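You operate a simulated robot arm through the tools that you are given. There is no shell and no other tool. Be economical: measure what you need, move in short steps, check, and stop when the job is done.

The job below is to be done with a simulated robot arm. You get a single attempt, and the scene is never put back.

## Task
Brush and oil the square steel plate for the red-banded mould.
Fine: oil after brushing, then stand the mould on it; put the brush and the dauber back.

The check looks at the end state, three seconds after you hand in, the way a careful person would. Anything else that was tipped, shoved, dropped, spilled or broken makes it a failure.

## Robot
A 6-joint arm with a two-finger parallel gripper, fixed in place. Base frame: the origin is at the foot of the arm, x ahead of it, y to its left, z up. Lengths are in mm, angles in degrees, forces in N, time in s.
With the tool pointing down near the work surface it reaches from about 240 to 640 mm from the base axis. Its first joint turns from -66.0 to 66.0 degrees. Payload 2.7 kg.
Tool frame: the origin (TCP) lies between the finger pads and is the grasp point; the fingertips stand 23 mm ahead of it; z points along the fingers, y is the line along which they close. The gripper opens to 94 mm. The fingers are 38 mm wide and 10 mm thick; the gripper's body (54 by 96 mm) begins 39 mm behind the TCP.
Orientation is that of the tool frame in the base frame, as a unit quaternion [x, y, z, w]. With the fingers straight down and closing along the base's y, the tool's x points along the base's -x, its y along +y and its z along -z.

## Interface
- The arm moves only by the tool servo_tool. Its argument "plan" is a list of rows, each an object (a shift or turn left out is 0, a gripper value left out holds the last) with "rotation": the turn, a rotation vector about the base's x, y, z in units of 120 degrees (1.0 is 120 degrees), a list of three; "xyz": the shift along the base's x, y, z in units of 400 mm (1.0 is 400 mm), a list of three; "gripper": the closure in counts, from 0 (fully open) to 255 (shut). In form: [{"rotation": [wx, wy, wz], "xyz": [tx, ty, tz], "gripper": gripper}, ...]. A call has 1 to 8 rows; each row is the pose to reach, as a shift and turn from the pose commanded when the call began. A call with a number of a shift or a turn outside -1 to 1 is refused whole. Each row takes 0.2 s and may step no farther than 50 mm and 8.6 degrees from the row before; otherwise, or with a gripper value out of range, the whole call is refused. A pose out of reach is approached as far as the arm can. The call stops where the force on the tool passes 40 N (or 10 N more than at its start, if that is more) or the arm is blocked; 0.2 s more then pass. Each finger travels about 45 mm/s and halts on what it meets, pressing with about 31 N; the grip force reading is that of the motor and also rises with nothing between the fingers. The clock runs only during rows and for 0.2 s after the last one: add rows that repeat a pose to give the fingers time. The reply holds the time, the measured pose of the TCP, the force on the tool along the base axes, the opening and the grip force, in the units named above and with some noise.
- Cameras (640 x 400 px; columns grow to the right, rows downward): "scene" is fixed at [54.2, -427, 1409.7]; the picture's right is [0.89, -0.46, 0.00], its down [-0.25, -0.48, -0.84] and it looks along [0.39, 0.75, -0.54] (base axes); focal length 337 px, centre (320, 200). "wrist" rides on the gripper at [-39, 0, -44] in the tool frame; the picture's right is [0.00, -1.00, 0.00], its down [0.97, 0.00, -0.24] and it looks along [0.24, 0.00, 0.97] (tool axes); focal length 218 px, centre (320, 200).
- camera(camera): a new picture of that camera. It takes no simulated time.
- locate(camera, pixels): for up to 12 pixels [column, row] of the newest picture of that camera ("zoom" is the newest enlarged one), the place [x, y, z] in the base frame of the surface seen there, good to about 2 mm, but the place of the scene camera against the robot may be out by one fixed shift of up to 18 mm in any direction. It takes no simulated time.
- close_up(camera, box): a new picture of the part [left, top, right, bottom] of that camera's present view, enlarged. It takes no simulated time.
- hand_in(): hands the job in; it is judged then, once.

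Work in short steps. Measure before you move; look again where a grasp or a placing could have gone wrong, and mend it. You have 80 turns and 38 pictures in all, those below and enlarged ones among them. Open the gripper and draw the arm clear of the work before you hand the job in, unless the task says otherwise; then end with one line.

The tools are called after "Call:" as name(argument=value, ...) on one line, values as JSON. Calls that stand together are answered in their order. servo_tool: Moves the arm, as the interface text tells. Its arguments: {"type":"object","properties":{"plan":{"type":"array","items":{"type":"object","properties":{"rotation":{"type":"array","items":{"type":"number"}},"xyz":{"type":"array","items":{"type":"number"}},"gripper":{"type":"number"}}}}},"required":["plan"]} The other tools are called the same way: camera (camera) takes a picture; locate (camera, pixels) gives the place of the surface under pixels of a picture; close_up (camera, box) takes an enlarged picture of a part of a camera's view; hand_in () hands the job in.

At the start:

```text
time_s: 0.0
ee_pos: [301.1, 155.8, 1118.8]
tool_rot: [0.001, 1.0, 0.0, 0.001]
wrist_force: [-0.1, 0.5, -0.2]
opening: 94.2
gripper_force: 0.0
```

scene: 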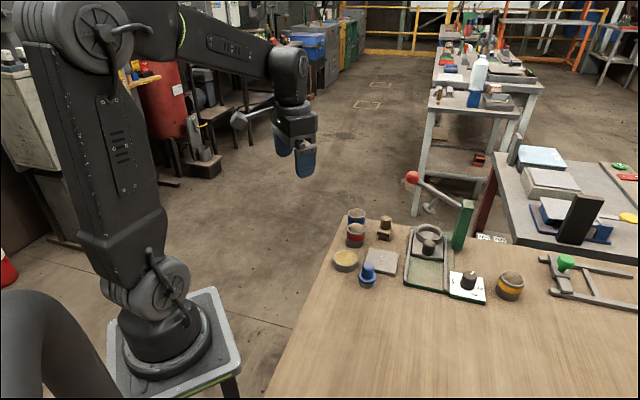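
wrist: 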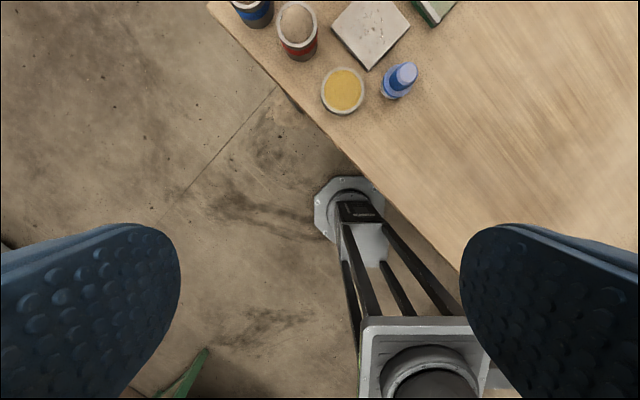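

I'll enlarge the work area of the scene view (cols 320-560, rows 190-310) to identify the objects.

Call:
close_up(camera="scene", box=[320, 190, 480, 290])

Call:
close_up(camera="scene", box=[440, 220, 640, 345])

```text
4.00 times, centred on (400, 240) of scene
```

zoom: 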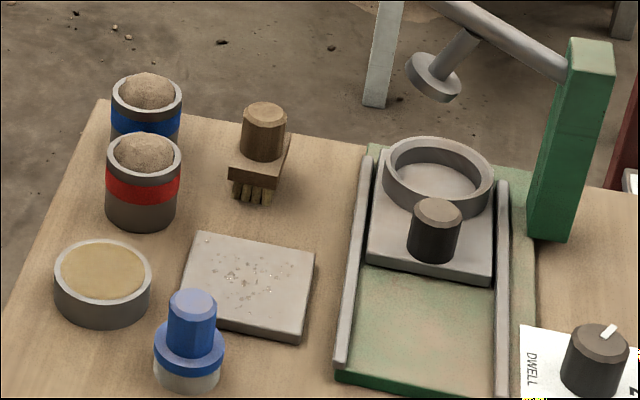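

```text
3.20 times, centred on (540, 282) of scene
```

zoom: 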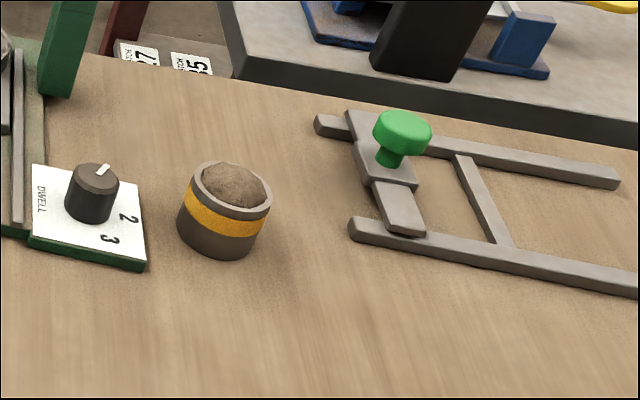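

Objects: red mould at (356,229), oil dish (345,258), blue dauber (368,266), brush (386,218), plate (382,261). I'll get coarse places from the scene view.

Call:
locate(camera="scene", pixels=[[356, 228], [345.5, 258], [368, 265.5], [386, 218], [384, 260], [369, 249], [398, 253], [356.5, 212], [512, 276], [429, 242], [345, 280]])

Call:
locate(camera="wrist", pixels=[[297, 22], [343, 90], [405, 75], [372, 25], [371, 68], [333, 27], [408, 30], [255, 5], [397, 97], [420, 120]])

```text
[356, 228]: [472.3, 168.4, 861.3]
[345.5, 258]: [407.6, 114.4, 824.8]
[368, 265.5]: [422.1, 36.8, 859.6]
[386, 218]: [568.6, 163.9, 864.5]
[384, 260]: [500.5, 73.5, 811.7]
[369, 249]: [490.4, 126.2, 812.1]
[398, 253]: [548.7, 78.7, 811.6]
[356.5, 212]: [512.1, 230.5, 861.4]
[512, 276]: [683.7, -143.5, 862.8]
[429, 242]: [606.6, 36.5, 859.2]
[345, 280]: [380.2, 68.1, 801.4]
```

```text
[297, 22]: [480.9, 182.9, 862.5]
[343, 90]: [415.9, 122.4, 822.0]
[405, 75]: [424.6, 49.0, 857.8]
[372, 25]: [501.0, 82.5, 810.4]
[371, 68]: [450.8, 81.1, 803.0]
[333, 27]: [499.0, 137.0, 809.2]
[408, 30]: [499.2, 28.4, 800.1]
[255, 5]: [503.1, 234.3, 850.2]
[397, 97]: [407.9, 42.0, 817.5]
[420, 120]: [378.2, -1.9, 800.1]
```

Wrist readings give the true frame (scene off by about -8,-9,-1). I'll move above the plate area for a good wrist look.

Call:
servo_tool(plan=[{"xyz": [0.09, -0.028, -0.03], "gripper": 0}, {"xyz": [0.18, -0.056, -0.06]}, {"xyz": [0.27, -0.084, -0.09]}, {"xyz": [0.36, -0.112, -0.12]}, {"xyz": [0.4475, -0.14, -0.15]}, {"xyz": [0.4475, -0.14, -0.15]}])

Call:
camera(camera="wrist")

```text
time_s: 1.4
ee_pos: [479.4, 98.9, 1059.2]
tool_rot: [-0.001, 1.0, 0.0, 0.0]
wrist_force: [0.4, 0.3, -0.5]
opening: 93.9
gripper_force: 0.0
```

```text
33 pictures are left
```

wrist: 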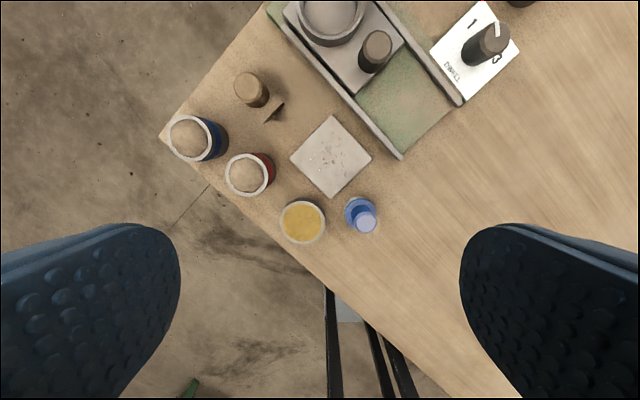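

Call:
close_up(camera="wrist", box=[160, 60, 400, 250])

```text
2.11 times, centred on (280, 155) of wrist
```

zoom: 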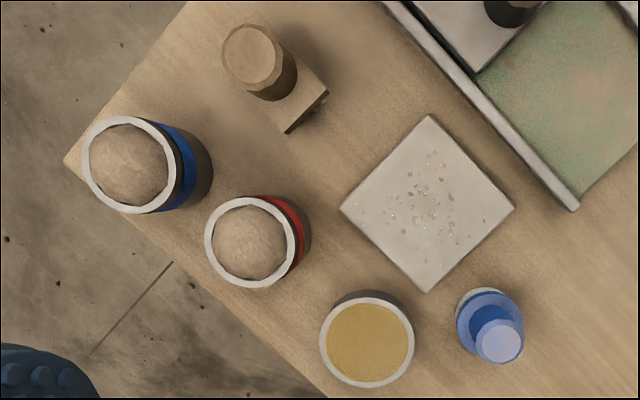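

Clear view; I'll measure plate corners, brush handle/block, dauber, dish and red mould rims.

Call:
locate(camera="zoom", pixels=[[429, 118], [512, 209], [427, 288], [342, 209], [256, 54], [322, 91], [286, 130], [498, 342], [490, 295], [367, 342], [250, 243], [306, 110]])

Call:
locate(camera="zoom", pixels=[[208, 243], [295, 243], [250, 200], [250, 285], [225, 54], [280, 56], [250, 28], [257, 82], [323, 342], [411, 342], [367, 300], [367, 384]])

Call:
locate(camera="zoom", pixels=[[478, 342], [521, 342], [500, 322], [500, 362], [520, 310], [460, 320], [490, 292], [262, 110], [290, 95], [85, 165], [172, 165], [178, 200]])

```text
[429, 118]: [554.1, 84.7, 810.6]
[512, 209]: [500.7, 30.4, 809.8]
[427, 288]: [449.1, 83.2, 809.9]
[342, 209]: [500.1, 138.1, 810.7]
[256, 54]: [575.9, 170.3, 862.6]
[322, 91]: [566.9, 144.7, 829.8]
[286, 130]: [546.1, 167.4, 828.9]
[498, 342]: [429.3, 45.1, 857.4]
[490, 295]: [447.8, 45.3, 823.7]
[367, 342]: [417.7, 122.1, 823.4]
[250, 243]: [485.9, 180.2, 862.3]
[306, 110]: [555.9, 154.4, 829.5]
```

```text
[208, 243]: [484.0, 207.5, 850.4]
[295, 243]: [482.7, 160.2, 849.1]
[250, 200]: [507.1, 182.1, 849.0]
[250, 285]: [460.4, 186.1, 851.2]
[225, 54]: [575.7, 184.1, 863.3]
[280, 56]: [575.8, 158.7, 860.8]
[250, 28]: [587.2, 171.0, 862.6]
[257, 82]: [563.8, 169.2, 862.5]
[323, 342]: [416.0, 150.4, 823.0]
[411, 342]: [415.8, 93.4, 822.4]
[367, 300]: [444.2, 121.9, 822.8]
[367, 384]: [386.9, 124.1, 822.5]
```

```text
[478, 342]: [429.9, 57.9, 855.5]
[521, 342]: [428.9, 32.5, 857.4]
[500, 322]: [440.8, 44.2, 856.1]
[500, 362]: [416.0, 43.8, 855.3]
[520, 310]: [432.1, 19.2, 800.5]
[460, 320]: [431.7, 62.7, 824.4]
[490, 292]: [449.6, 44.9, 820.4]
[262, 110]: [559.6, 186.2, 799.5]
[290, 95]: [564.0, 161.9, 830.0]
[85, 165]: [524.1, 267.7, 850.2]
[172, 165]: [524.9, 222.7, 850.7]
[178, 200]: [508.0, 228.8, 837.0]
```

Brush handle axis at (575.5,170.5), top 862, block top 830. I'll go above it at z 920 with the fingers part-closed, then check.

Call:
servo_tool(plan=[{"xyz": [0.06, 0.0442, -0.08], "gripper": 90}, {"xyz": [0.12, 0.0884, -0.16]}, {"xyz": [0.18, 0.1326, -0.24]}, {"xyz": [0.2385, 0.1768, -0.347]}, {"xyz": [0.2385, 0.1768, -0.347]}])

Call:
camera(camera="wrist")

```text
refused: row 4 steps farther than a row can; nothing moved
```

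```text
31 pictures are left
```

wrist: 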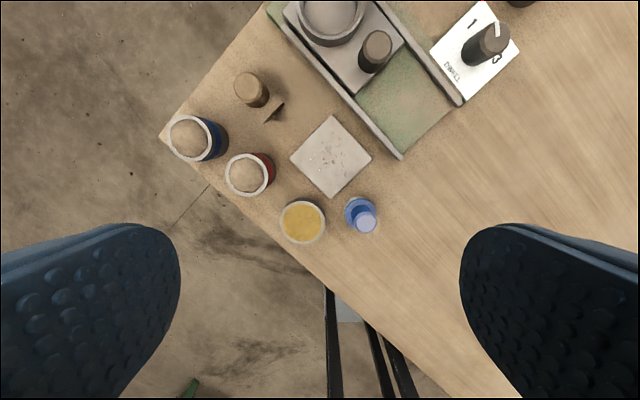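

Step too long in the last row; same move with even steps.

Call:
servo_tool(plan=[{"xyz": [0.048, 0.0354, -0.07], "gripper": 90}, {"xyz": [0.096, 0.0708, -0.14]}, {"xyz": [0.144, 0.1062, -0.21]}, {"xyz": [0.192, 0.1416, -0.28]}, {"xyz": [0.2385, 0.1768, -0.347]}, {"xyz": [0.2385, 0.1768, -0.347]}])

```text
time_s: 2.4
ee_pos: [547.5, 154.4, 952.9]
tool_rot: [0.003, 1.0, -0.002, -0.013]
wrist_force: [-29.3, -4.1, 8.9]
opening: 61.0
gripper_force: 0.1
stopped in row 5: the force on the tool passed its limit (the readings are from after the stop); the commanded pose is now the measured one
```

Unexpected contact (-29 N along x) at (547,154,953): probably the press lever. Looking at the scene.

Call:
close_up(camera="scene", box=[300, 90, 500, 290])

Call:
camera(camera="wrist")

```text
2.00 times, centred on (400, 190) of scene
```

zoom: 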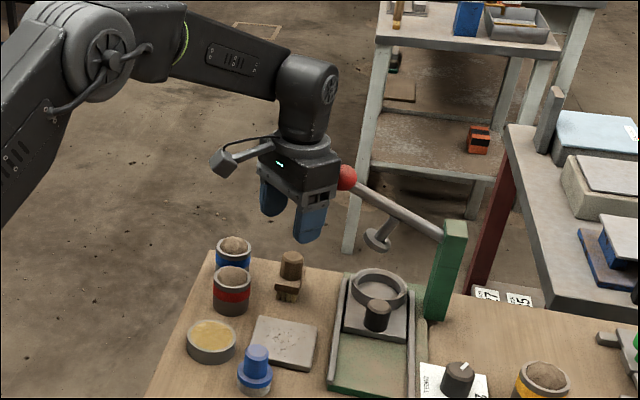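

```text
29 pictures are left
```

wrist: 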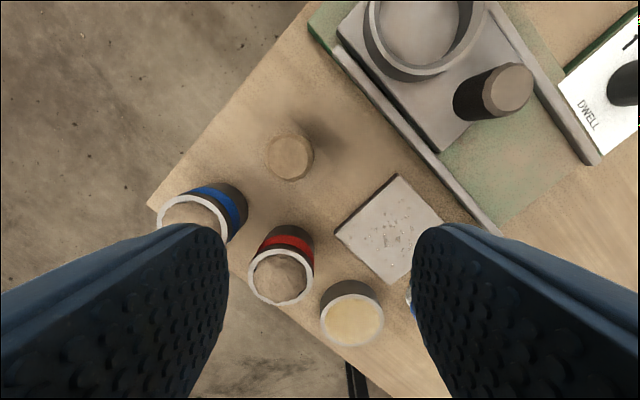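

The gripper body met the press lever's red ball (zoom 347,178). I'll back off the way I came and locate the ball and lever.

Call:
servo_tool(plan=[{"xyz": [-0.06, -0.03, 0.0]}, {"xyz": [-0.15, -0.06, 0.05]}, {"xyz": [-0.15, -0.06, 0.05]}])

Call:
close_up(camera="scene", box=[300, 140, 500, 290])

Call:
locate(camera="zoom", pixels=[[224, 78], [260, 95], [300, 120], [330, 135], [340, 150], [245, 200]])

```text
time_s: 3.2
ee_pos: [489.8, 130.8, 970.6]
tool_rot: [0.003, 1.0, -0.002, -0.01]
wrist_force: [-0.7, 0.2, 0.1]
opening: 61.0
gripper_force: 0.0
```

```text
2.67 times, centred on (400, 215) of scene
```

zoom: 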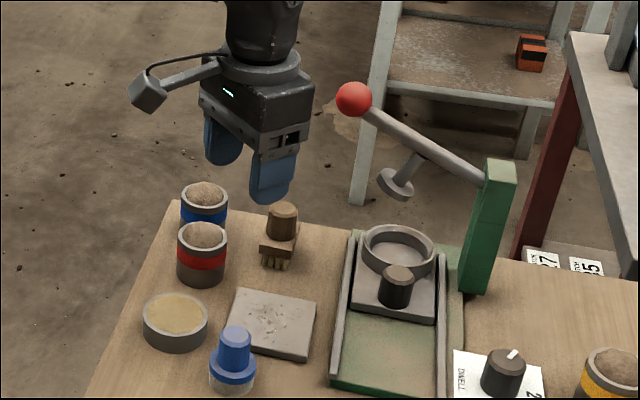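

```text
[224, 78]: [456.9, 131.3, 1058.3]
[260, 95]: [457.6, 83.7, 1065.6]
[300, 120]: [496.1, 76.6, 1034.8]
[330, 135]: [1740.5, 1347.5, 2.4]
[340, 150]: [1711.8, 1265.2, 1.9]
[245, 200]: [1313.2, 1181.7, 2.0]
```

Now locating the ball (354,99), lever and post top in this zoom.

Call:
locate(camera="zoom", pixels=[[354, 99], [342, 99], [366, 99], [400, 131], [440, 154], [470, 172], [500, 170], [395, 185], [282, 210], [370, 113]])

```text
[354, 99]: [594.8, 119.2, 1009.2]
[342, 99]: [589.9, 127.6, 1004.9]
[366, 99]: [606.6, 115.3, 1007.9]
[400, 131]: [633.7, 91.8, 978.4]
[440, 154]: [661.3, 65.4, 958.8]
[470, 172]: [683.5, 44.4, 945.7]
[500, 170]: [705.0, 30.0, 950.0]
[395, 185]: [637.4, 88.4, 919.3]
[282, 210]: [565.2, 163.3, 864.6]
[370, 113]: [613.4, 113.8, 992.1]
```

The lever is unmoved (ball still at scene (412,178)); true ball centre ≈ (611,135,1003), 51 mm from the brush axis. I'll turn the gripper -45° (closing along (1,1)) so its narrow side faces the lever, then tilt back 15° about the closing axis. First the turn, and locating the boom box on the wrist at zoom (145,95).

Call:
locate(camera="zoom", pixels=[[148, 92], [190, 72], [225, 60], [262, 60], [262, 20]])

Call:
servo_tool(plan=[{"rotation": [0, 0, -0.0625]}, {"rotation": [0, 0, -0.125]}, {"rotation": [0, 0, -0.1875]}, {"rotation": [0, 0, -0.25]}, {"rotation": [0, 0, -0.3125]}, {"rotation": [0, 0, -0.375]}, {"rotation": [0, 0, -0.375]}])

```text
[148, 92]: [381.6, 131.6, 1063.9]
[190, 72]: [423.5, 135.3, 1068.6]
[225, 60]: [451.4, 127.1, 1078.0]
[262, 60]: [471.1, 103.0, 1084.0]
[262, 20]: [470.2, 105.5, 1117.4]
```

```text
time_s: 4.8
ee_pos: [488.8, 129.6, 970.8]
tool_rot: [0.387, 0.922, 0.002, -0.008]
wrist_force: [-0.4, 0.0, 1.1]
opening: 60.9
gripper_force: 0.0
```

Boom box is on the tool +x side, now facing away from the lever – good. Now tilt 15° and go to the pre-approach point (559,187,948) along the tool axis from the handle.

Call:
servo_tool(plan=[{"rotation": [-0.047, -0.047, 0], "xyz": [0, 0, 0.02]}, {"rotation": [-0.0943, -0.0943, 0], "xyz": [0, 0, 0.02]}, {"rotation": [-0.0943, -0.0943, 0], "xyz": [0.07, 0.07, 0.0]}, {"rotation": [-0.0943, -0.0943, 0], "xyz": [0.14, 0.1425, -0.03]}, {"rotation": [-0.0943, -0.0943, 0], "xyz": [0.1775, 0.1425, -0.06]}, {"rotation": [-0.0943, -0.0943, 0], "xyz": [0.1775, 0.1425, -0.06]}])

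Call:
camera(camera="wrist")

Call:
close_up(camera="scene", box=[300, 120, 500, 245])

```text
time_s: 6.2
ee_pos: [560.3, 186.3, 950.2]
tool_rot: [0.382, 0.915, -0.051, 0.119]
wrist_force: [-0.1, 0.2, -0.4]
opening: 60.7
gripper_force: 0.1
```

```text
27 pictures are left
```

wrist: 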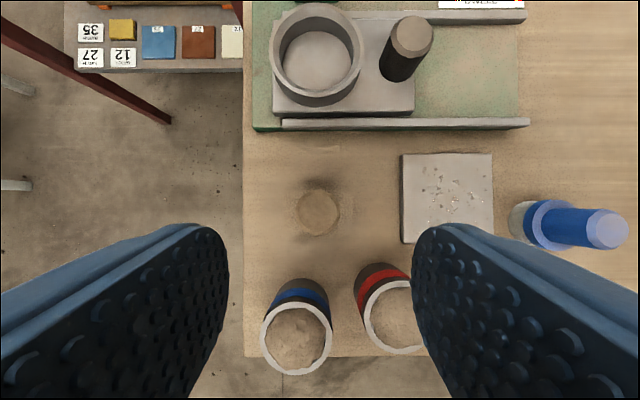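

```text
3.20 times, centred on (400, 182) of scene
```

zoom: 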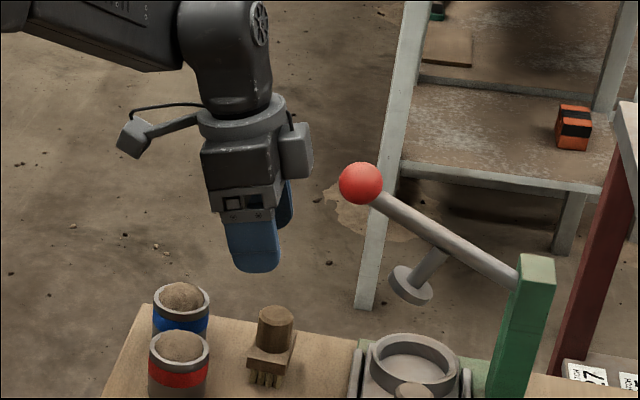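

Tilt is right. Locating the brush handle top (around (319,210)) from this view before descending.

Call:
locate(camera="wrist", pixels=[[319, 210], [299, 210], [339, 210], [319, 191], [319, 229], [404, 153], [490, 153], [492, 242]])

```text
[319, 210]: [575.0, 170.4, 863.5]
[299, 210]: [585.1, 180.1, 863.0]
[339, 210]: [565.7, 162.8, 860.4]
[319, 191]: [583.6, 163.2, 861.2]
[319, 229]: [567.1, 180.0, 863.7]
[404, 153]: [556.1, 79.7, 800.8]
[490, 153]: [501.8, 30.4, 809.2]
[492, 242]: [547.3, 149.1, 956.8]
```

Handle centre confirmed at (575.3,171). Descending along the tool axis to z≈861 and closing.

Call:
servo_tool(plan=[{"xyz": [0.013, -0.013, -0.073]}, {"xyz": [0.026, -0.026, -0.146]}, {"xyz": [0.039, -0.039, -0.22]}, {"xyz": [0.039, -0.039, -0.22]}])

```text
time_s: 7.2
ee_pos: [576.7, 173.0, 860.6]
tool_rot: [0.383, 0.915, -0.051, 0.119]
wrist_force: [-0.4, -0.4, 0.7]
opening: 60.7
gripper_force: 0.1
```

In place without contact; a 1 mm correction and close on the handle.

Call:
servo_tool(plan=[{"xyz": [-0.002, -0.003, 0]}, {"xyz": [-0.002, -0.003, 0], "gripper": 255}, {"xyz": [-0.002, -0.003, 0]}, {"xyz": [-0.002, -0.003, 0]}, {"xyz": [-0.002, -0.003, 0]}])

```text
time_s: 8.4
ee_pos: [574.3, 170.4, 859.8]
tool_rot: [0.383, 0.915, -0.051, 0.119]
wrist_force: [0.8, -0.6, 0.2]
opening: 29.2
gripper_force: 30.8
```

Grasped (opening 29, 31 N). Lift out along the axis, and move above the plate's first stroke start.

Call:
servo_tool(plan=[{"xyz": [-0.02, 0.02, 0.11]}, {"xyz": [-0.039, 0.039, 0.2]}, {"xyz": [-0.12, -0.04, 0.2]}, {"xyz": [-0.2, -0.12, 0.2]}, {"xyz": [-0.2775, -0.2025, 0.2]}, {"xyz": [-0.2775, -0.2025, 0.1]}, {"xyz": [-0.2775, -0.2025, 0.05]}, {"xyz": [-0.2775, -0.2025, 0.05]}])

Call:
close_up(camera="scene", box=[310, 170, 470, 290])

```text
time_s: 10.2
ee_pos: [463.9, 90.6, 878.0]
tool_rot: [0.382, 0.915, -0.051, 0.119]
wrist_force: [0.8, 1.1, -0.5]
opening: 28.8
gripper_force: 31.1
```

```text
3.33 times, centred on (390, 230) of scene
```

zoom: 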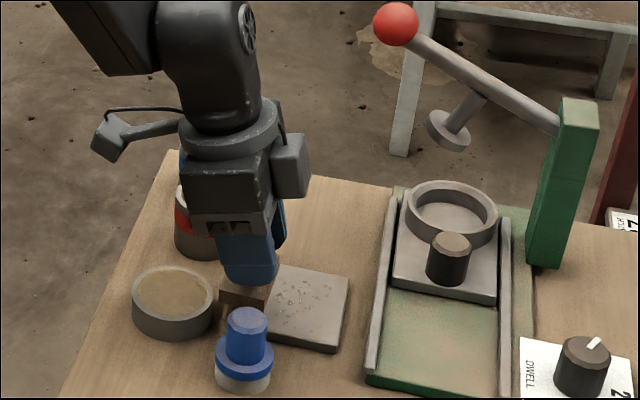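

Brush held straight above the plate's near edge, dauber clear. Lower to bristle contact (~1.5 mm press) and make the first stroke across.

Call:
servo_tool(plan=[{"xyz": [0, 0, -0.02]}, {"xyz": [0, 0, -0.0285]}, {"xyz": [0.028, -0.028, -0.0285]}, {"xyz": [0.056, -0.056, -0.0285]}, {"xyz": [0.085, -0.085, -0.0285]}, {"xyz": [0.113, -0.113, -0.0285]}, {"xyz": [0.113, -0.113, -0.0285]}])

```text
time_s: 11.8
ee_pos: [508.9, 44.9, 869.5]
tool_rot: [0.382, 0.915, -0.051, 0.121]
wrist_force: [-2.0, 5.4, 16.5]
opening: 29.0
gripper_force: 30.9
```

Contact at ~16 N. Lift, return to the middle line, stroke again with slightly less press.

Call:
servo_tool(plan=[{"xyz": [0, 0, 0.04]}, {"xyz": [-0.037, 0.076, 0.04]}, {"xyz": [-0.074, 0.152, 0.04]}, {"xyz": [-0.074, 0.152, 0.0015]}, {"xyz": [-0.036, 0.114, 0.0015]}, {"xyz": [0.001, 0.077, 0.0015]}, {"xyz": [0.039, 0.039, 0.0015]}, {"xyz": [0.039, 0.039, 0.0015]}])

Call:
servo_tool(plan=[{"xyz": [0, 0, 0.04]}, {"xyz": [-0.037, 0.076, 0.04]}, {"xyz": [-0.074, 0.152, 0.04]}, {"xyz": [-0.074, 0.152, 0.0]}, {"xyz": [-0.036, 0.114, 0.0]}, {"xyz": [0.001, 0.077, 0.0]}, {"xyz": [0.039, 0.039, 0.0]}, {"xyz": [0.039, 0.039, 0.0]}])

Call:
servo_tool(plan=[{"xyz": [0, 0, 0.05]}, {"xyz": [0.04, -0.06, 0.1]}, {"xyz": [0.04, -0.06, 0.1]}])

Call:
camera(camera="wrist")

```text
time_s: 13.6
ee_pos: [524.0, 59.5, 868.5]
tool_rot: [0.382, 0.915, -0.051, 0.119]
wrist_force: [-0.5, -0.5, 0.2]
opening: 28.8
gripper_force: 30.8
```

```text
time_s: 15.4
ee_pos: [541.7, 76.4, 867.8]
tool_rot: [0.383, 0.914, -0.052, 0.121]
wrist_force: [-1.2, 1.6, 10.0]
opening: 28.7
gripper_force: 30.7
```

```text
time_s: 16.2
ee_pos: [557.8, 51.5, 906.9]
tool_rot: [0.382, 0.915, -0.05, 0.119]
wrist_force: [-0.7, 0.4, 0.0]
opening: 28.8
gripper_force: 30.7
```

```text
24 pictures are left
```

wrist: 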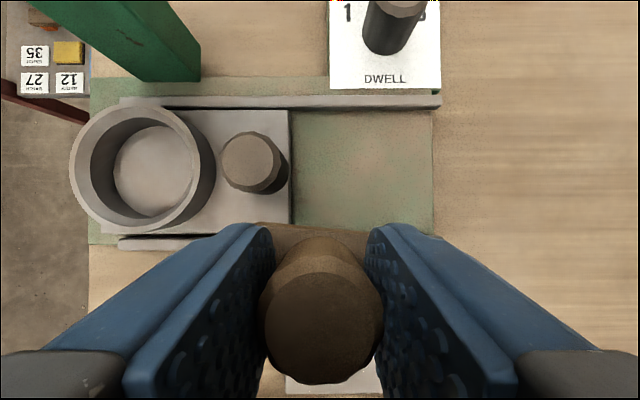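

Middle stroke ended with no force, so contact is unsure. Checking the plate in the scene view.

Call:
close_up(camera="scene", box=[340, 220, 440, 290])

```text
5.71 times, centred on (390, 255) of scene
```

zoom: 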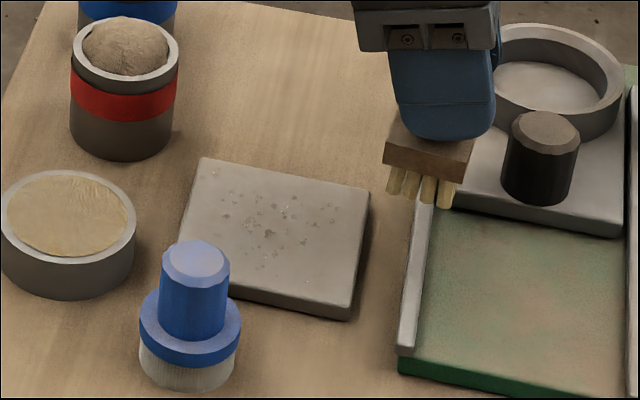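

Crumbs remain in the middle. Go back above the middle-line start and lower in small steps, reading the force.

Call:
servo_tool(plan=[{"xyz": [-0.09, 0.066, -0.03]}, {"xyz": [-0.15, 0.1, -0.06]}, {"xyz": [-0.192, 0.133, -0.09]}, {"xyz": [-0.192, 0.133, -0.101]}, {"xyz": [-0.192, 0.133, -0.101]}])

Call:
servo_tool(plan=[{"xyz": [0.0, 0.0, -0.003]}, {"xyz": [0.0, 0.0, -0.003]}])

```text
time_s: 17.4
ee_pos: [479.0, 106.0, 868.0]
tool_rot: [0.382, 0.915, -0.05, 0.121]
wrist_force: [-4.9, 0.2, 12.4]
opening: 28.9
gripper_force: 31.1
```

```text
time_s: 18.0
ee_pos: [479.1, 106.8, 867.4]
tool_rot: [0.383, 0.914, -0.05, 0.121]
wrist_force: [-7.0, -0.8, 26.4]
opening: 28.9
gripper_force: 31.0
```

Firm contact here (26 N). Sweep forward slowly and read midway.

Call:
servo_tool(plan=[{"xyz": [0.02, -0.02, 0.001]}, {"xyz": [0.04, -0.04, 0.001]}, {"xyz": [0.055, -0.055, 0.001]}])

Call:
servo_tool(plan=[{"xyz": [0.02, -0.02, 0]}, {"xyz": [0.04, -0.04, 0]}, {"xyz": [0.058, -0.058, 0]}])

Call:
servo_tool(plan=[{"xyz": [-0.02, 0.02, 0]}, {"xyz": [-0.04, 0.04, 0]}, {"xyz": [-0.06, 0.06, 0]}, {"xyz": [-0.08, 0.08, 0]}, {"xyz": [-0.1, 0.1, 0]}, {"xyz": [-0.113, 0.113, 0]}])

Call:
close_up(camera="scene", box=[340, 220, 440, 290])

```text
time_s: 18.8
ee_pos: [500.3, 82.6, 866.8]
tool_rot: [0.383, 0.915, -0.051, 0.119]
wrist_force: [-2.8, 3.9, 10.4]
opening: 28.9
gripper_force: 31.4
```

```text
time_s: 19.6
ee_pos: [524.4, 59.2, 867.1]
tool_rot: [0.382, 0.915, -0.05, 0.119]
wrist_force: [-1.7, 2.5, 6.1]
opening: 29.0
gripper_force: 30.9
```

```text
time_s: 21.0
ee_pos: [478.7, 104.5, 867.4]
tool_rot: [0.382, 0.915, -0.051, 0.12]
wrist_force: [-0.1, -0.1, -0.1]
opening: 28.6
gripper_force: 31.2
```

```text
5.71 times, centred on (390, 255) of scene
```

zoom: 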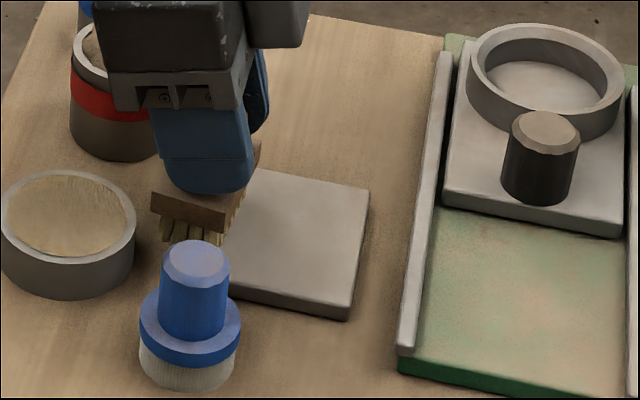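

The visible part of the plate is now clean. Lift and move back toward the brush's home pre-approach point, then check the whole plate.

Call:
servo_tool(plan=[{"xyz": [0, 0, 0.09]}, {"xyz": [0, 0, 0.18]}, {"xyz": [0.067, 0.068, 0.18]}, {"xyz": [0.134, 0.136, 0.18]}, {"xyz": [0.1995, 0.2035, 0.18]}, {"xyz": [0.1995, 0.2035, 0.18]}])

Call:
close_up(camera="scene", box=[320, 180, 450, 290])

Call:
camera(camera="wrist")

```text
time_s: 22.4
ee_pos: [557.2, 185.9, 938.3]
tool_rot: [0.381, 0.915, -0.051, 0.119]
wrist_force: [0.2, 0.2, -1.4]
opening: 28.9
gripper_force: 30.6
```

```text
3.64 times, centred on (385, 235) of scene
```

zoom: 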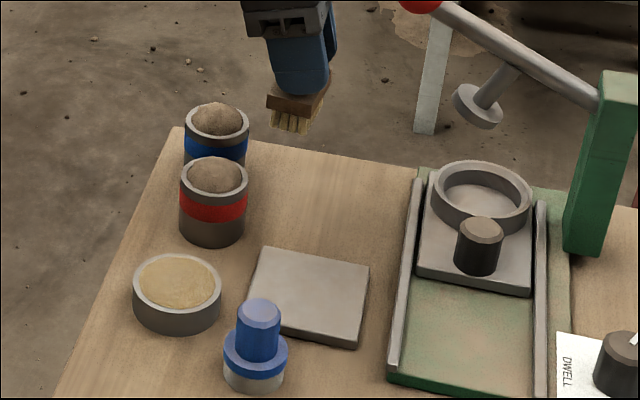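

```text
20 pictures are left
```

wrist: 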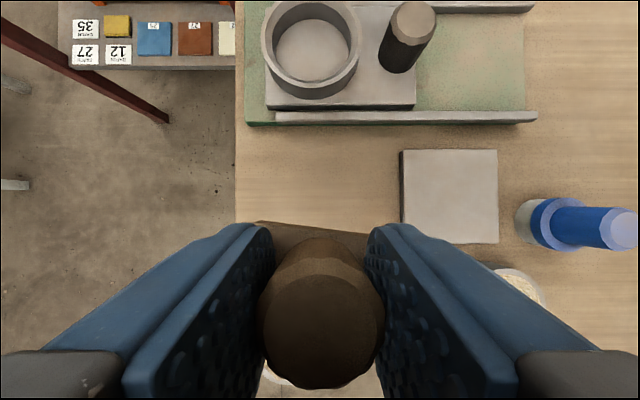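

Plate is clean. Lower the brush at its original spot to just above the table, then feel for contact.

Call:
servo_tool(plan=[{"xyz": [0.013, -0.013, -0.065]}, {"xyz": [0.026, -0.026, -0.13]}, {"xyz": [0.039, -0.039, -0.188]}, {"xyz": [0.039, -0.039, -0.193]}, {"xyz": [0.039, -0.039, -0.196]}])

Call:
close_up(camera="scene", box=[360, 190, 420, 250])

```text
time_s: 23.6
ee_pos: [573.6, 171.3, 860.8]
tool_rot: [0.382, 0.915, -0.051, 0.119]
wrist_force: [-0.7, -0.5, -0.5]
opening: 28.9
gripper_force: 31.4
```

```text
6.67 times, centred on (390, 220) of scene
```

zoom: 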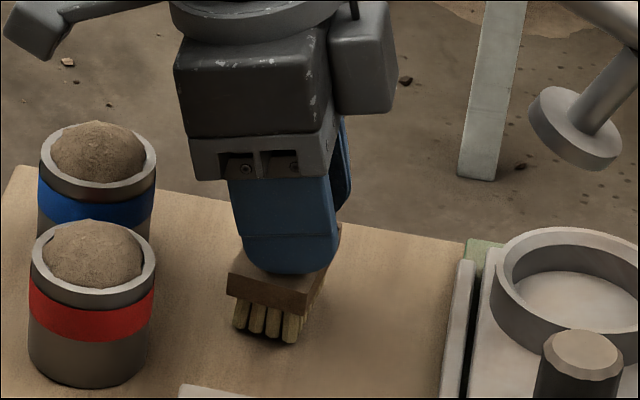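

No contact yet; lowering 2 mm more.

Call:
servo_tool(plan=[{"xyz": [0, 0, -0.0025]}, {"xyz": [0, 0, -0.005]}, {"xyz": [0, 0, -0.005]}])

```text
time_s: 24.4
ee_pos: [573.7, 170.7, 859.1]
tool_rot: [0.382, 0.915, -0.051, 0.119]
wrist_force: [0.7, -0.3, -1.0]
opening: 28.8
gripper_force: 30.7
```

Call:
servo_tool(plan=[{"xyz": [0, 0, -0.002]}, {"xyz": [0, 0, -0.004]}, {"xyz": [0, 0, -0.004]}])

```text
time_s: 25.2
ee_pos: [574.2, 169.5, 857.6]
tool_rot: [0.382, 0.915, -0.051, 0.119]
wrist_force: [-0.6, 0.3, 1.1]
opening: 29.0
gripper_force: 31.0
```

Barely touching now; 0.8 mm more, then open gently (to ~50 mm).

Call:
servo_tool(plan=[{"xyz": [0, 0, -0.002]}, {"xyz": [0, 0, -0.002]}])

Call:
servo_tool(plan=[{"gripper": 150}, {"gripper": 110}, {"gripper": 110}, {"gripper": 110}])

Call:
servo_tool(plan=[{"xyz": [-0.01, 0.01, 0.05]}, {"xyz": [-0.02, 0.02, 0.11]}, {"xyz": [-0.039, 0.039, 0.22]}, {"xyz": [-0.039, 0.039, 0.22]}])

Call:
camera(camera="wrist")

```text
time_s: 25.8
ee_pos: [575.3, 170.7, 856.1]
tool_rot: [0.383, 0.915, -0.051, 0.12]
wrist_force: [-2.6, -0.2, 7.0]
opening: 28.7
gripper_force: 31.1
```

```text
time_s: 26.8
ee_pos: [574.6, 170.5, 856.1]
tool_rot: [0.384, 0.914, -0.051, 0.12]
wrist_force: [0.7, 0.3, 8.4]
opening: 52.0
gripper_force: 0.1
```

```text
time_s: 27.8
ee_pos: [560.5, 184.8, 944.9]
tool_rot: [0.383, 0.914, -0.052, 0.119]
wrist_force: [-1.1, 0.6, 1.0]
opening: 53.5
gripper_force: 0.0
```

```text
18 pictures are left
```

wrist: 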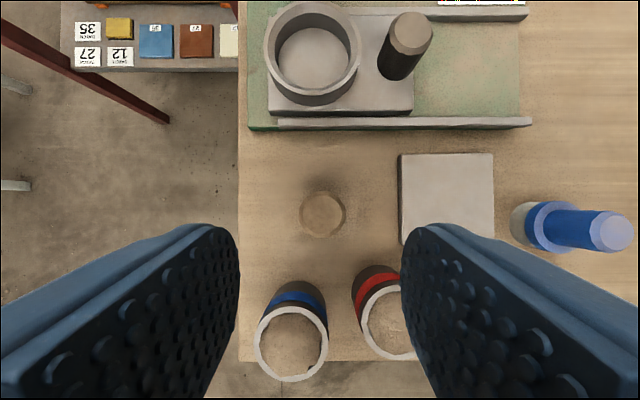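

Brush is standing at its place (322,214). Now untilt and go above the dauber at (429.5,45).

Call:
servo_tool(plan=[{"rotation": [0.0, 0.0, 0], "xyz": [-0.06, -0.06, 0.0]}, {"rotation": [0.044, 0.044, 0], "xyz": [-0.13, -0.13, 0.0]}, {"rotation": [0.0878, 0.0878, 0], "xyz": [-0.2, -0.2, 0.0]}, {"rotation": [0.0878, 0.0878, 0], "xyz": [-0.26, -0.28, -0.03]}, {"rotation": [0.0878, 0.0878, 0], "xyz": [-0.325, -0.3525, -0.08]}, {"rotation": [0.0878, 0.0878, 0], "xyz": [-0.325, -0.3525, -0.08]}])

Call:
camera(camera="wrist")

```text
time_s: 29.2
ee_pos: [429.3, 43.0, 912.3]
tool_rot: [0.385, 0.923, -0.002, -0.001]
wrist_force: [0.0, 0.3, -0.5]
opening: 53.5
gripper_force: 0.1
```

```text
17 pictures are left
```

wrist: 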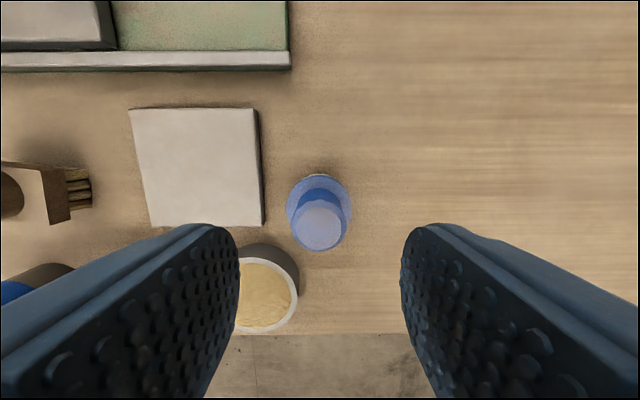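

The brush at the left edge looks odd in this angle; verifying it stands, and locating the dauber handle (319,227).

Call:
close_up(camera="scene", box=[320, 180, 450, 290])

Call:
locate(camera="wrist", pixels=[[319, 227], [297, 227], [343, 227], [319, 205], [319, 249], [264, 290], [319, 185], [291, 205], [348, 200]])

```text
3.64 times, centred on (385, 235) of scene
```

zoom: 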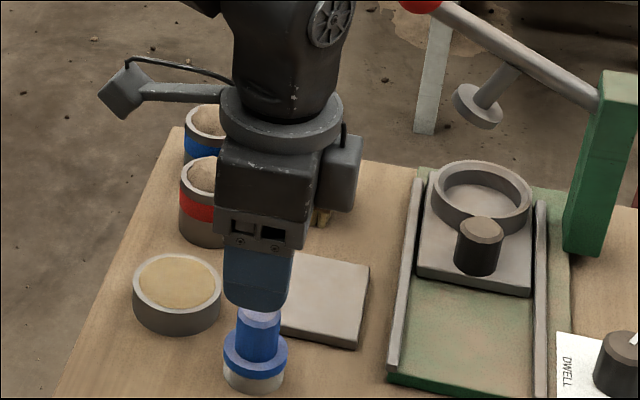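

```text
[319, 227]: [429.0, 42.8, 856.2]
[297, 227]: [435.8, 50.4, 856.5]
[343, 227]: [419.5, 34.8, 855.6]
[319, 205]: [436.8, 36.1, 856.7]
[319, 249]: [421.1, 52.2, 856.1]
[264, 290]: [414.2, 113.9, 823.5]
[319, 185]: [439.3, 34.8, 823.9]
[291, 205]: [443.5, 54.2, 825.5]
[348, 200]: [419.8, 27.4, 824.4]
```

Dauber handle centred at (428.8,43.5), top 856, collar 824. Descend to z≈851 and close.

Call:
servo_tool(plan=[{"xyz": [0, 0.001, -0.08]}, {"xyz": [0, 0.001, -0.14]}, {"xyz": [0, 0.001, -0.151]}, {"xyz": [0, 0.001, -0.151]}])

Call:
servo_tool(plan=[{"gripper": 255}, {"gripper": 255}, {"gripper": 255}, {"gripper": 255}])

Call:
servo_tool(plan=[{"xyz": [0, 0, 0.05]}, {"xyz": [0, 0, 0.1]}, {"xyz": [0, 0, 0.1]}])

Call:
close_up(camera="scene", box=[310, 180, 450, 300])

```text
time_s: 30.2
ee_pos: [429.1, 45.7, 851.2]
tool_rot: [0.385, 0.923, -0.002, -0.001]
wrist_force: [-0.5, 0.4, -0.2]
opening: 53.4
gripper_force: 0.0
```

```text
time_s: 31.2
ee_pos: [429.7, 44.3, 851.6]
tool_rot: [0.386, 0.923, -0.001, -0.001]
wrist_force: [0.4, 0.1, 0.6]
opening: 26.8
gripper_force: 31.2
```

```text
time_s: 32.0
ee_pos: [430.3, 44.5, 891.6]
tool_rot: [0.385, 0.923, -0.002, -0.002]
wrist_force: [0.4, -0.6, -0.1]
opening: 26.6
gripper_force: 30.6
```

```text
3.33 times, centred on (380, 240) of scene
```

zoom: 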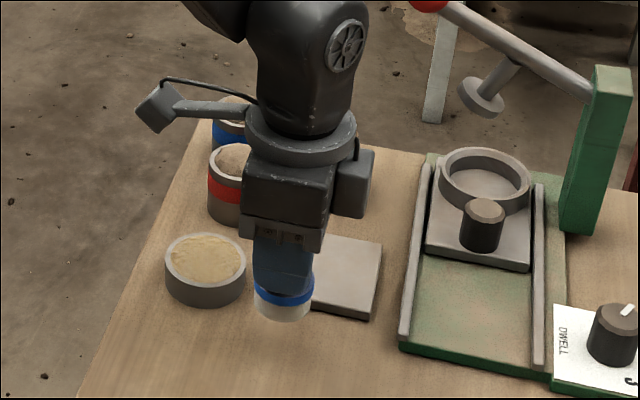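

Dauber is held upright. Move over the oil dish centre (415.5,122) and lower toward the oil surface.

Call:
servo_tool(plan=[{"xyz": [-0.011, 0.065, 0.02]}, {"xyz": [-0.023, 0.13, 0.02]}, {"xyz": [-0.034, 0.194, 0.02]}, {"xyz": [-0.034, 0.194, 0.0]}, {"xyz": [-0.034, 0.194, -0.03]}, {"xyz": [-0.034, 0.194, -0.044]}, {"xyz": [-0.034, 0.194, -0.044]}])

Call:
close_up(camera="scene", box=[310, 210, 390, 290])

```text
time_s: 33.6
ee_pos: [414.8, 122.3, 875.4]
tool_rot: [0.386, 0.923, -0.001, -0.001]
wrist_force: [-0.8, 0.9, 3.3]
opening: 26.6
gripper_force: 30.5
```

```text
5.00 times, centred on (350, 250) of scene
```

zoom: 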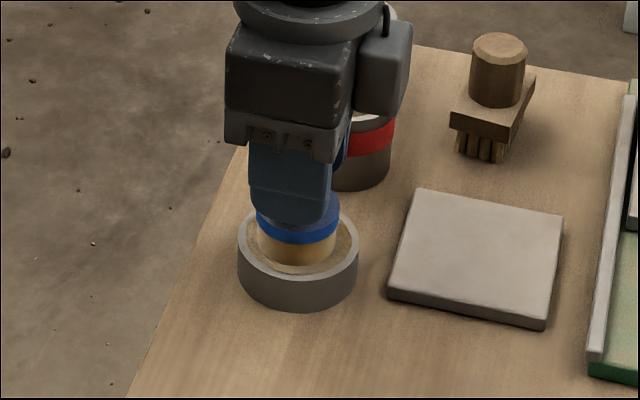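

Pad touches the oil (3 N) and is colouring; press 1 mm more and dwell, brush visibly upright. Then lift.

Call:
servo_tool(plan=[{"xyz": [0, 0, -0.0025]}, {"xyz": [0, 0, -0.0025]}, {"xyz": [0, 0, -0.0025]}, {"xyz": [0, 0, -0.0025]}])

Call:
servo_tool(plan=[{"xyz": [0, 0, 0.03]}, {"xyz": [0, 0, 0.06]}, {"xyz": [0, 0, 0.06]}])

Call:
close_up(camera="scene", box=[310, 210, 390, 290])

```text
time_s: 34.6
ee_pos: [415.8, 123.7, 874.0]
tool_rot: [0.386, 0.923, -0.001, 0.001]
wrist_force: [0.0, 2.8, 9.2]
opening: 26.8
gripper_force: 30.9
```

```text
time_s: 35.4
ee_pos: [415.1, 123.7, 898.3]
tool_rot: [0.385, 0.923, -0.002, -0.001]
wrist_force: [0.7, -0.9, -0.1]
opening: 26.8
gripper_force: 31.0
```

```text
5.00 times, centred on (350, 250) of scene
```

zoom: 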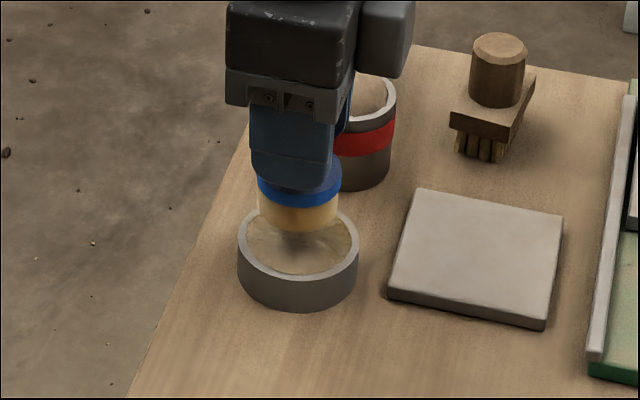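

Pad is oiled. Move to the first oil stroke start on the plate and feel for contact.

Call:
servo_tool(plan=[{"xyz": [0.065, -0.045, 0]}, {"xyz": [0.131, -0.0895, 0]}, {"xyz": [0.131, -0.0895, -0.06]}, {"xyz": [0.131, -0.0895, -0.086]}, {"xyz": [0.131, -0.0895, -0.09]}, {"xyz": [0.131, -0.0895, -0.09]}])

```text
time_s: 36.8
ee_pos: [467.5, 88.0, 861.6]
tool_rot: [0.385, 0.923, -0.001, 0.0]
wrist_force: [-0.6, -0.2, 4.9]
opening: 26.8
gripper_force: 31.6
```

Light contact (5 N). Sweep a zigzag in contact across the three lines.

Call:
servo_tool(plan=[{"xyz": [0, 0, -0.0015]}, {"xyz": [0.03, -0.03, -0.0015]}, {"xyz": [0.06, -0.06, -0.0015]}, {"xyz": [0.0885, -0.0885, -0.0015]}, {"xyz": [0.108, -0.069, -0.0015]}, {"xyz": [0.1275, -0.0495, -0.0015]}])

Call:
servo_tool(plan=[{"xyz": [-0.03, 0.03, 0]}, {"xyz": [-0.06, 0.06, 0]}, {"xyz": [-0.0885, 0.0885, 0]}, {"xyz": [-0.069, 0.108, 0]}, {"xyz": [-0.0495, 0.1275, 0]}])

Call:
servo_tool(plan=[{"xyz": [0.03, -0.03, 0]}, {"xyz": [0.06, -0.06, 0]}, {"xyz": [0.0885, -0.0885, 0]}])

Call:
servo_tool(plan=[{"xyz": [0.0, 0.0, 0.06]}, {"xyz": [-0.06, 0.06, 0.13]}, {"xyz": [-0.12, 0.12, 0.13]}, {"xyz": [-0.12, 0.12, 0.13]}])

Call:
close_up(camera="scene", box=[340, 220, 440, 290])

```text
time_s: 38.2
ee_pos: [518.6, 67.3, 861.4]
tool_rot: [0.386, 0.922, -0.003, 0.001]
wrist_force: [-3.3, -5.7, 19.2]
opening: 26.6
gripper_force: 30.7
```

```text
time_s: 39.4
ee_pos: [497.4, 118.2, 861.0]
tool_rot: [0.385, 0.923, -0.001, -0.001]
wrist_force: [-4.1, -2.3, 13.3]
opening: 26.7
gripper_force: 30.9
```

```text
time_s: 40.2
ee_pos: [533.2, 82.1, 860.4]
tool_rot: [0.386, 0.923, -0.002, -0.001]
wrist_force: [-2.8, 0.8, 6.9]
opening: 26.7
gripper_force: 30.9
```

```text
time_s: 41.2
ee_pos: [487.1, 130.5, 914.1]
tool_rot: [0.385, 0.923, -0.002, -0.001]
wrist_force: [-0.1, 0.1, -1.0]
opening: 26.7
gripper_force: 30.5
```

```text
5.71 times, centred on (390, 255) of scene
```

zoom: 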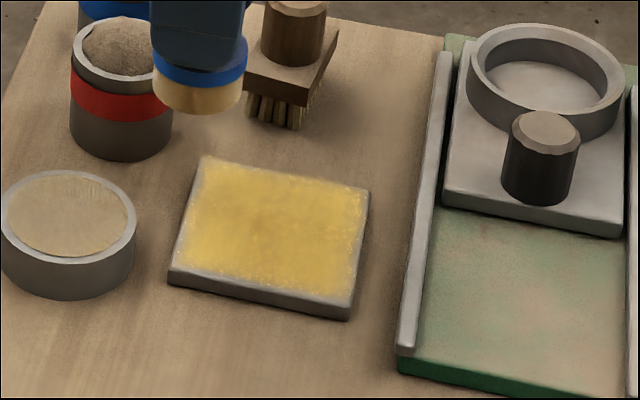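

Plate evenly oiled. Return the dauber above its spot and lower it.

Call:
servo_tool(plan=[{"xyz": [-0.048, -0.0713, 0]}, {"xyz": [-0.096, -0.1426, 0]}, {"xyz": [-0.1435, -0.214, 0]}, {"xyz": [-0.1435, -0.214, -0.09]}, {"xyz": [-0.1435, -0.214, -0.14]}, {"xyz": [-0.1435, -0.214, -0.149]}, {"xyz": [-0.1435, -0.214, -0.149]}])

```text
time_s: 42.8
ee_pos: [428.6, 45.4, 854.2]
tool_rot: [0.385, 0.923, -0.002, -0.001]
wrist_force: [-0.4, 0.3, -1.1]
opening: 26.7
gripper_force: 31.1
```

Call:
servo_tool(plan=[{"xyz": [0, 0, -0.003]}, {"xyz": [0, 0, -0.0055]}, {"xyz": [0, 0, -0.0055]}])

```text
time_s: 43.6
ee_pos: [429.0, 44.7, 851.7]
tool_rot: [0.385, 0.923, -0.001, -0.001]
wrist_force: [-0.5, -0.2, -0.7]
opening: 26.7
gripper_force: 30.5
```

No contact yet; go 1.6 mm further.

Call:
servo_tool(plan=[{"xyz": [0, 0, -0.002]}, {"xyz": [0, 0, -0.004]}, {"xyz": [0, 0, -0.004]}])

```text
time_s: 44.4
ee_pos: [428.5, 45.7, 851.7]
tool_rot: [0.385, 0.923, -0.001, 0.0]
wrist_force: [-6.0, -0.4, 18.9]
opening: 26.6
gripper_force: 30.8
```

Seated on the table. Open (to ~53 mm), rise, and look.

Call:
servo_tool(plan=[{"xyz": [0, 0, 0.002]}, {"xyz": [0, 0, 0.002], "gripper": 150}, {"xyz": [0, 0, 0.002], "gripper": 105}, {"xyz": [0, 0, 0.002]}, {"xyz": [0, 0, 0.002]}])

Call:
servo_tool(plan=[{"xyz": [0, 0, 0.06]}, {"xyz": [0, 0, 0.16]}, {"xyz": [0, 0, 0.26]}, {"xyz": [0.06, 0.08, 0.3]}, {"xyz": [0.06, 0.08, 0.3]}])

Call:
camera(camera="wrist")

```text
time_s: 45.6
ee_pos: [428.7, 44.6, 850.0]
tool_rot: [0.385, 0.923, -0.002, -0.001]
wrist_force: [-0.5, -0.1, 0.1]
opening: 55.2
gripper_force: 0.1
```

```text
time_s: 46.8
ee_pos: [451.3, 75.3, 972.0]
tool_rot: [0.385, 0.923, -0.003, -0.001]
wrist_force: [0.7, -0.6, 0.4]
opening: 55.1
gripper_force: 0.0
```

```text
11 pictures are left
```

wrist: 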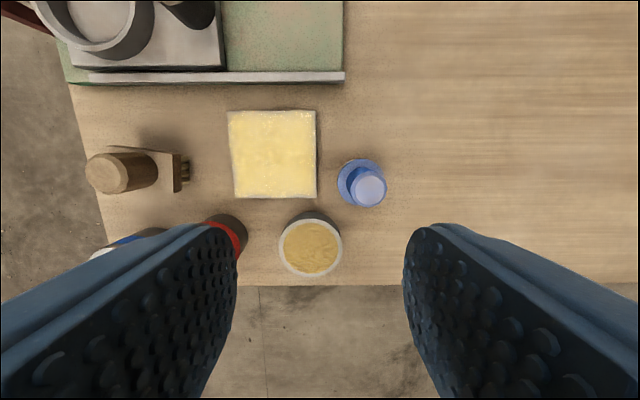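

Dauber and brush stand at their places; plate oiled. Turn +90° (closing along (1,-1), clear of the blue mould) while moving above the red mould.

Call:
servo_tool(plan=[{"rotation": [0, 0, 0.0625], "gripper": 70}, {"rotation": [0, 0, 0.125]}, {"rotation": [0, 0, 0.1875]}, {"rotation": [0, 0, 0.25]}, {"rotation": [0, 0, 0.3125]}, {"rotation": [0, 0, 0.375]}])

Call:
servo_tool(plan=[{"rotation": [0, 0, 0.0625], "xyz": [0.013, 0.045, 0]}, {"rotation": [0, 0, 0.125], "xyz": [0.026, 0.09, 0]}, {"rotation": [0, 0, 0.1875], "xyz": [0.04, 0.135, 0]}, {"rotation": [0, 0, 0.25], "xyz": [0.053, 0.18, 0]}, {"rotation": [0, 0, 0.3125], "xyz": [0.066, 0.225, 0]}, {"rotation": [0, 0, 0.375], "xyz": [0.079, 0.268, 0]}, {"rotation": [0, 0, 0.375], "xyz": [0.079, 0.268, 0]}])

Call:
camera(camera="wrist")

```text
time_s: 48.2
ee_pos: [452.3, 76.7, 971.3]
tool_rot: [0.001, 1.0, -0.002, -0.001]
wrist_force: [0.2, 0.5, -0.1]
opening: 68.2
gripper_force: 0.1
```

```text
time_s: 49.8
ee_pos: [485.7, 185.1, 969.8]
tool_rot: [-0.381, 0.925, -0.001, 0.0]
wrist_force: [-0.1, 0.4, -0.2]
opening: 67.8
gripper_force: 0.1
```

```text
10 pictures are left
```

wrist: 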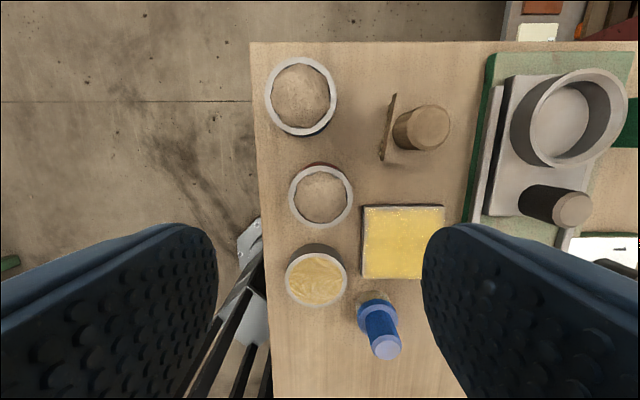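

Red mould rim centred at (321,196), open side fingers clear. Measuring the rim and plate corners.

Call:
locate(camera="wrist", pixels=[[292, 196], [350, 196], [321, 168], [321, 226], [363, 207], [443, 207], [362, 277], [301, 97], [299, 60], [301, 132]])

```text
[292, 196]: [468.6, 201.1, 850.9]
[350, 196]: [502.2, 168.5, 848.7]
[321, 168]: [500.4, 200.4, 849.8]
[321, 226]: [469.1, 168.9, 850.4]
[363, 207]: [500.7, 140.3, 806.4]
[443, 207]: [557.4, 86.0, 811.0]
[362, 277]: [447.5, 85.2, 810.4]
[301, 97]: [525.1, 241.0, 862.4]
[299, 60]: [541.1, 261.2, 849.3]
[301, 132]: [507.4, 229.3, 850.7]
```

Mould centre (485,184.7), matches TCP. Descend to z≈842 and grip.

Call:
servo_tool(plan=[{"xyz": [0, 0, -0.11]}, {"xyz": [0, 0, -0.21]}, {"xyz": [0, 0, -0.28]}, {"xyz": [0, 0, -0.321]}, {"xyz": [0, 0, -0.321]}])

Call:
servo_tool(plan=[{"gripper": 255}, {"gripper": 255}, {"gripper": 255}, {"gripper": 255}])

```text
time_s: 51.0
ee_pos: [482.2, 185.9, 842.2]
tool_rot: [-0.38, 0.925, -0.002, 0.0]
wrist_force: [-0.2, -0.2, 0.8]
opening: 68.4
gripper_force: 0.1
```

```text
time_s: 52.0
ee_pos: [483.2, 184.7, 842.2]
tool_rot: [-0.38, 0.925, -0.002, 0.001]
wrist_force: [0.8, -0.9, -0.1]
opening: 49.4
gripper_force: 31.1
```

Gripped (49 mm). Lift and carry over the plate.

Call:
servo_tool(plan=[{"xyz": [0, 0, 0.05]}, {"xyz": [0, 0, 0.12]}, {"xyz": [0.014, -0.083, 0.12]}, {"xyz": [0.028, -0.166, 0.12]}, {"xyz": [0.0425, -0.25, 0.12]}, {"xyz": [0.0425, -0.25, 0.07]}, {"xyz": [0.0425, -0.25, 0.07]}])

Call:
close_up(camera="scene", box=[320, 180, 450, 290])

Call:
camera(camera="wrist")

```text
time_s: 53.6
ee_pos: [502.4, 84.7, 869.8]
tool_rot: [-0.38, 0.925, -0.001, 0.001]
wrist_force: [-0.6, -0.8, -4.0]
opening: 49.7
gripper_force: 31.4
```

```text
3.64 times, centred on (385, 235) of scene
```

zoom: 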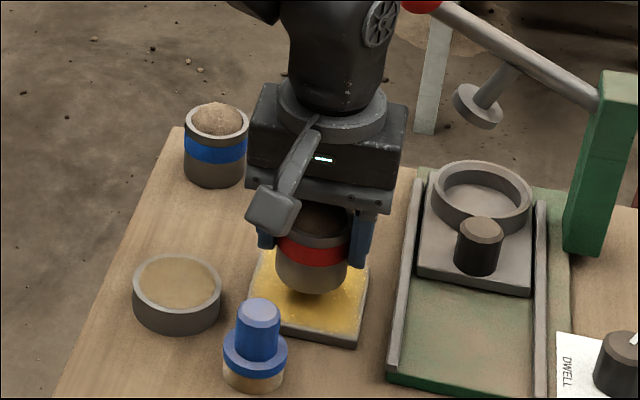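

```text
8 pictures are left
```

wrist: 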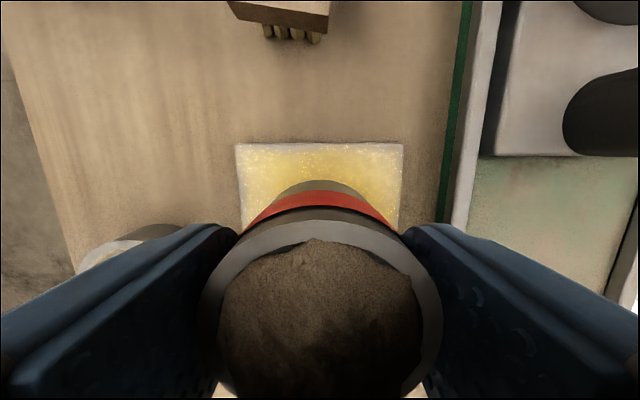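

Centred over the plate (edges 236–403 around the mould at 320). Lower 17 mm then feel for contact.

Call:
servo_tool(plan=[{"xyz": [0, 0, -0.025]}, {"xyz": [0, 0, -0.04]}, {"xyz": [0, 0, -0.044]}, {"xyz": [0, 0, -0.044]}])

```text
time_s: 54.6
ee_pos: [502.1, 85.3, 852.8]
tool_rot: [-0.38, 0.925, -0.002, 0.001]
wrist_force: [-0.1, -0.3, -3.6]
opening: 49.9
gripper_force: 31.3
```

Call:
servo_tool(plan=[{"xyz": [0, 0, -0.002]}, {"xyz": [0, 0, -0.004]}, {"xyz": [0, 0, -0.004]}])

```text
time_s: 55.4
ee_pos: [501.9, 84.2, 853.7]
tool_rot: [-0.379, 0.925, -0.002, 0.001]
wrist_force: [-7.3, 2.4, 17.2]
opening: 49.6
gripper_force: 30.9
```

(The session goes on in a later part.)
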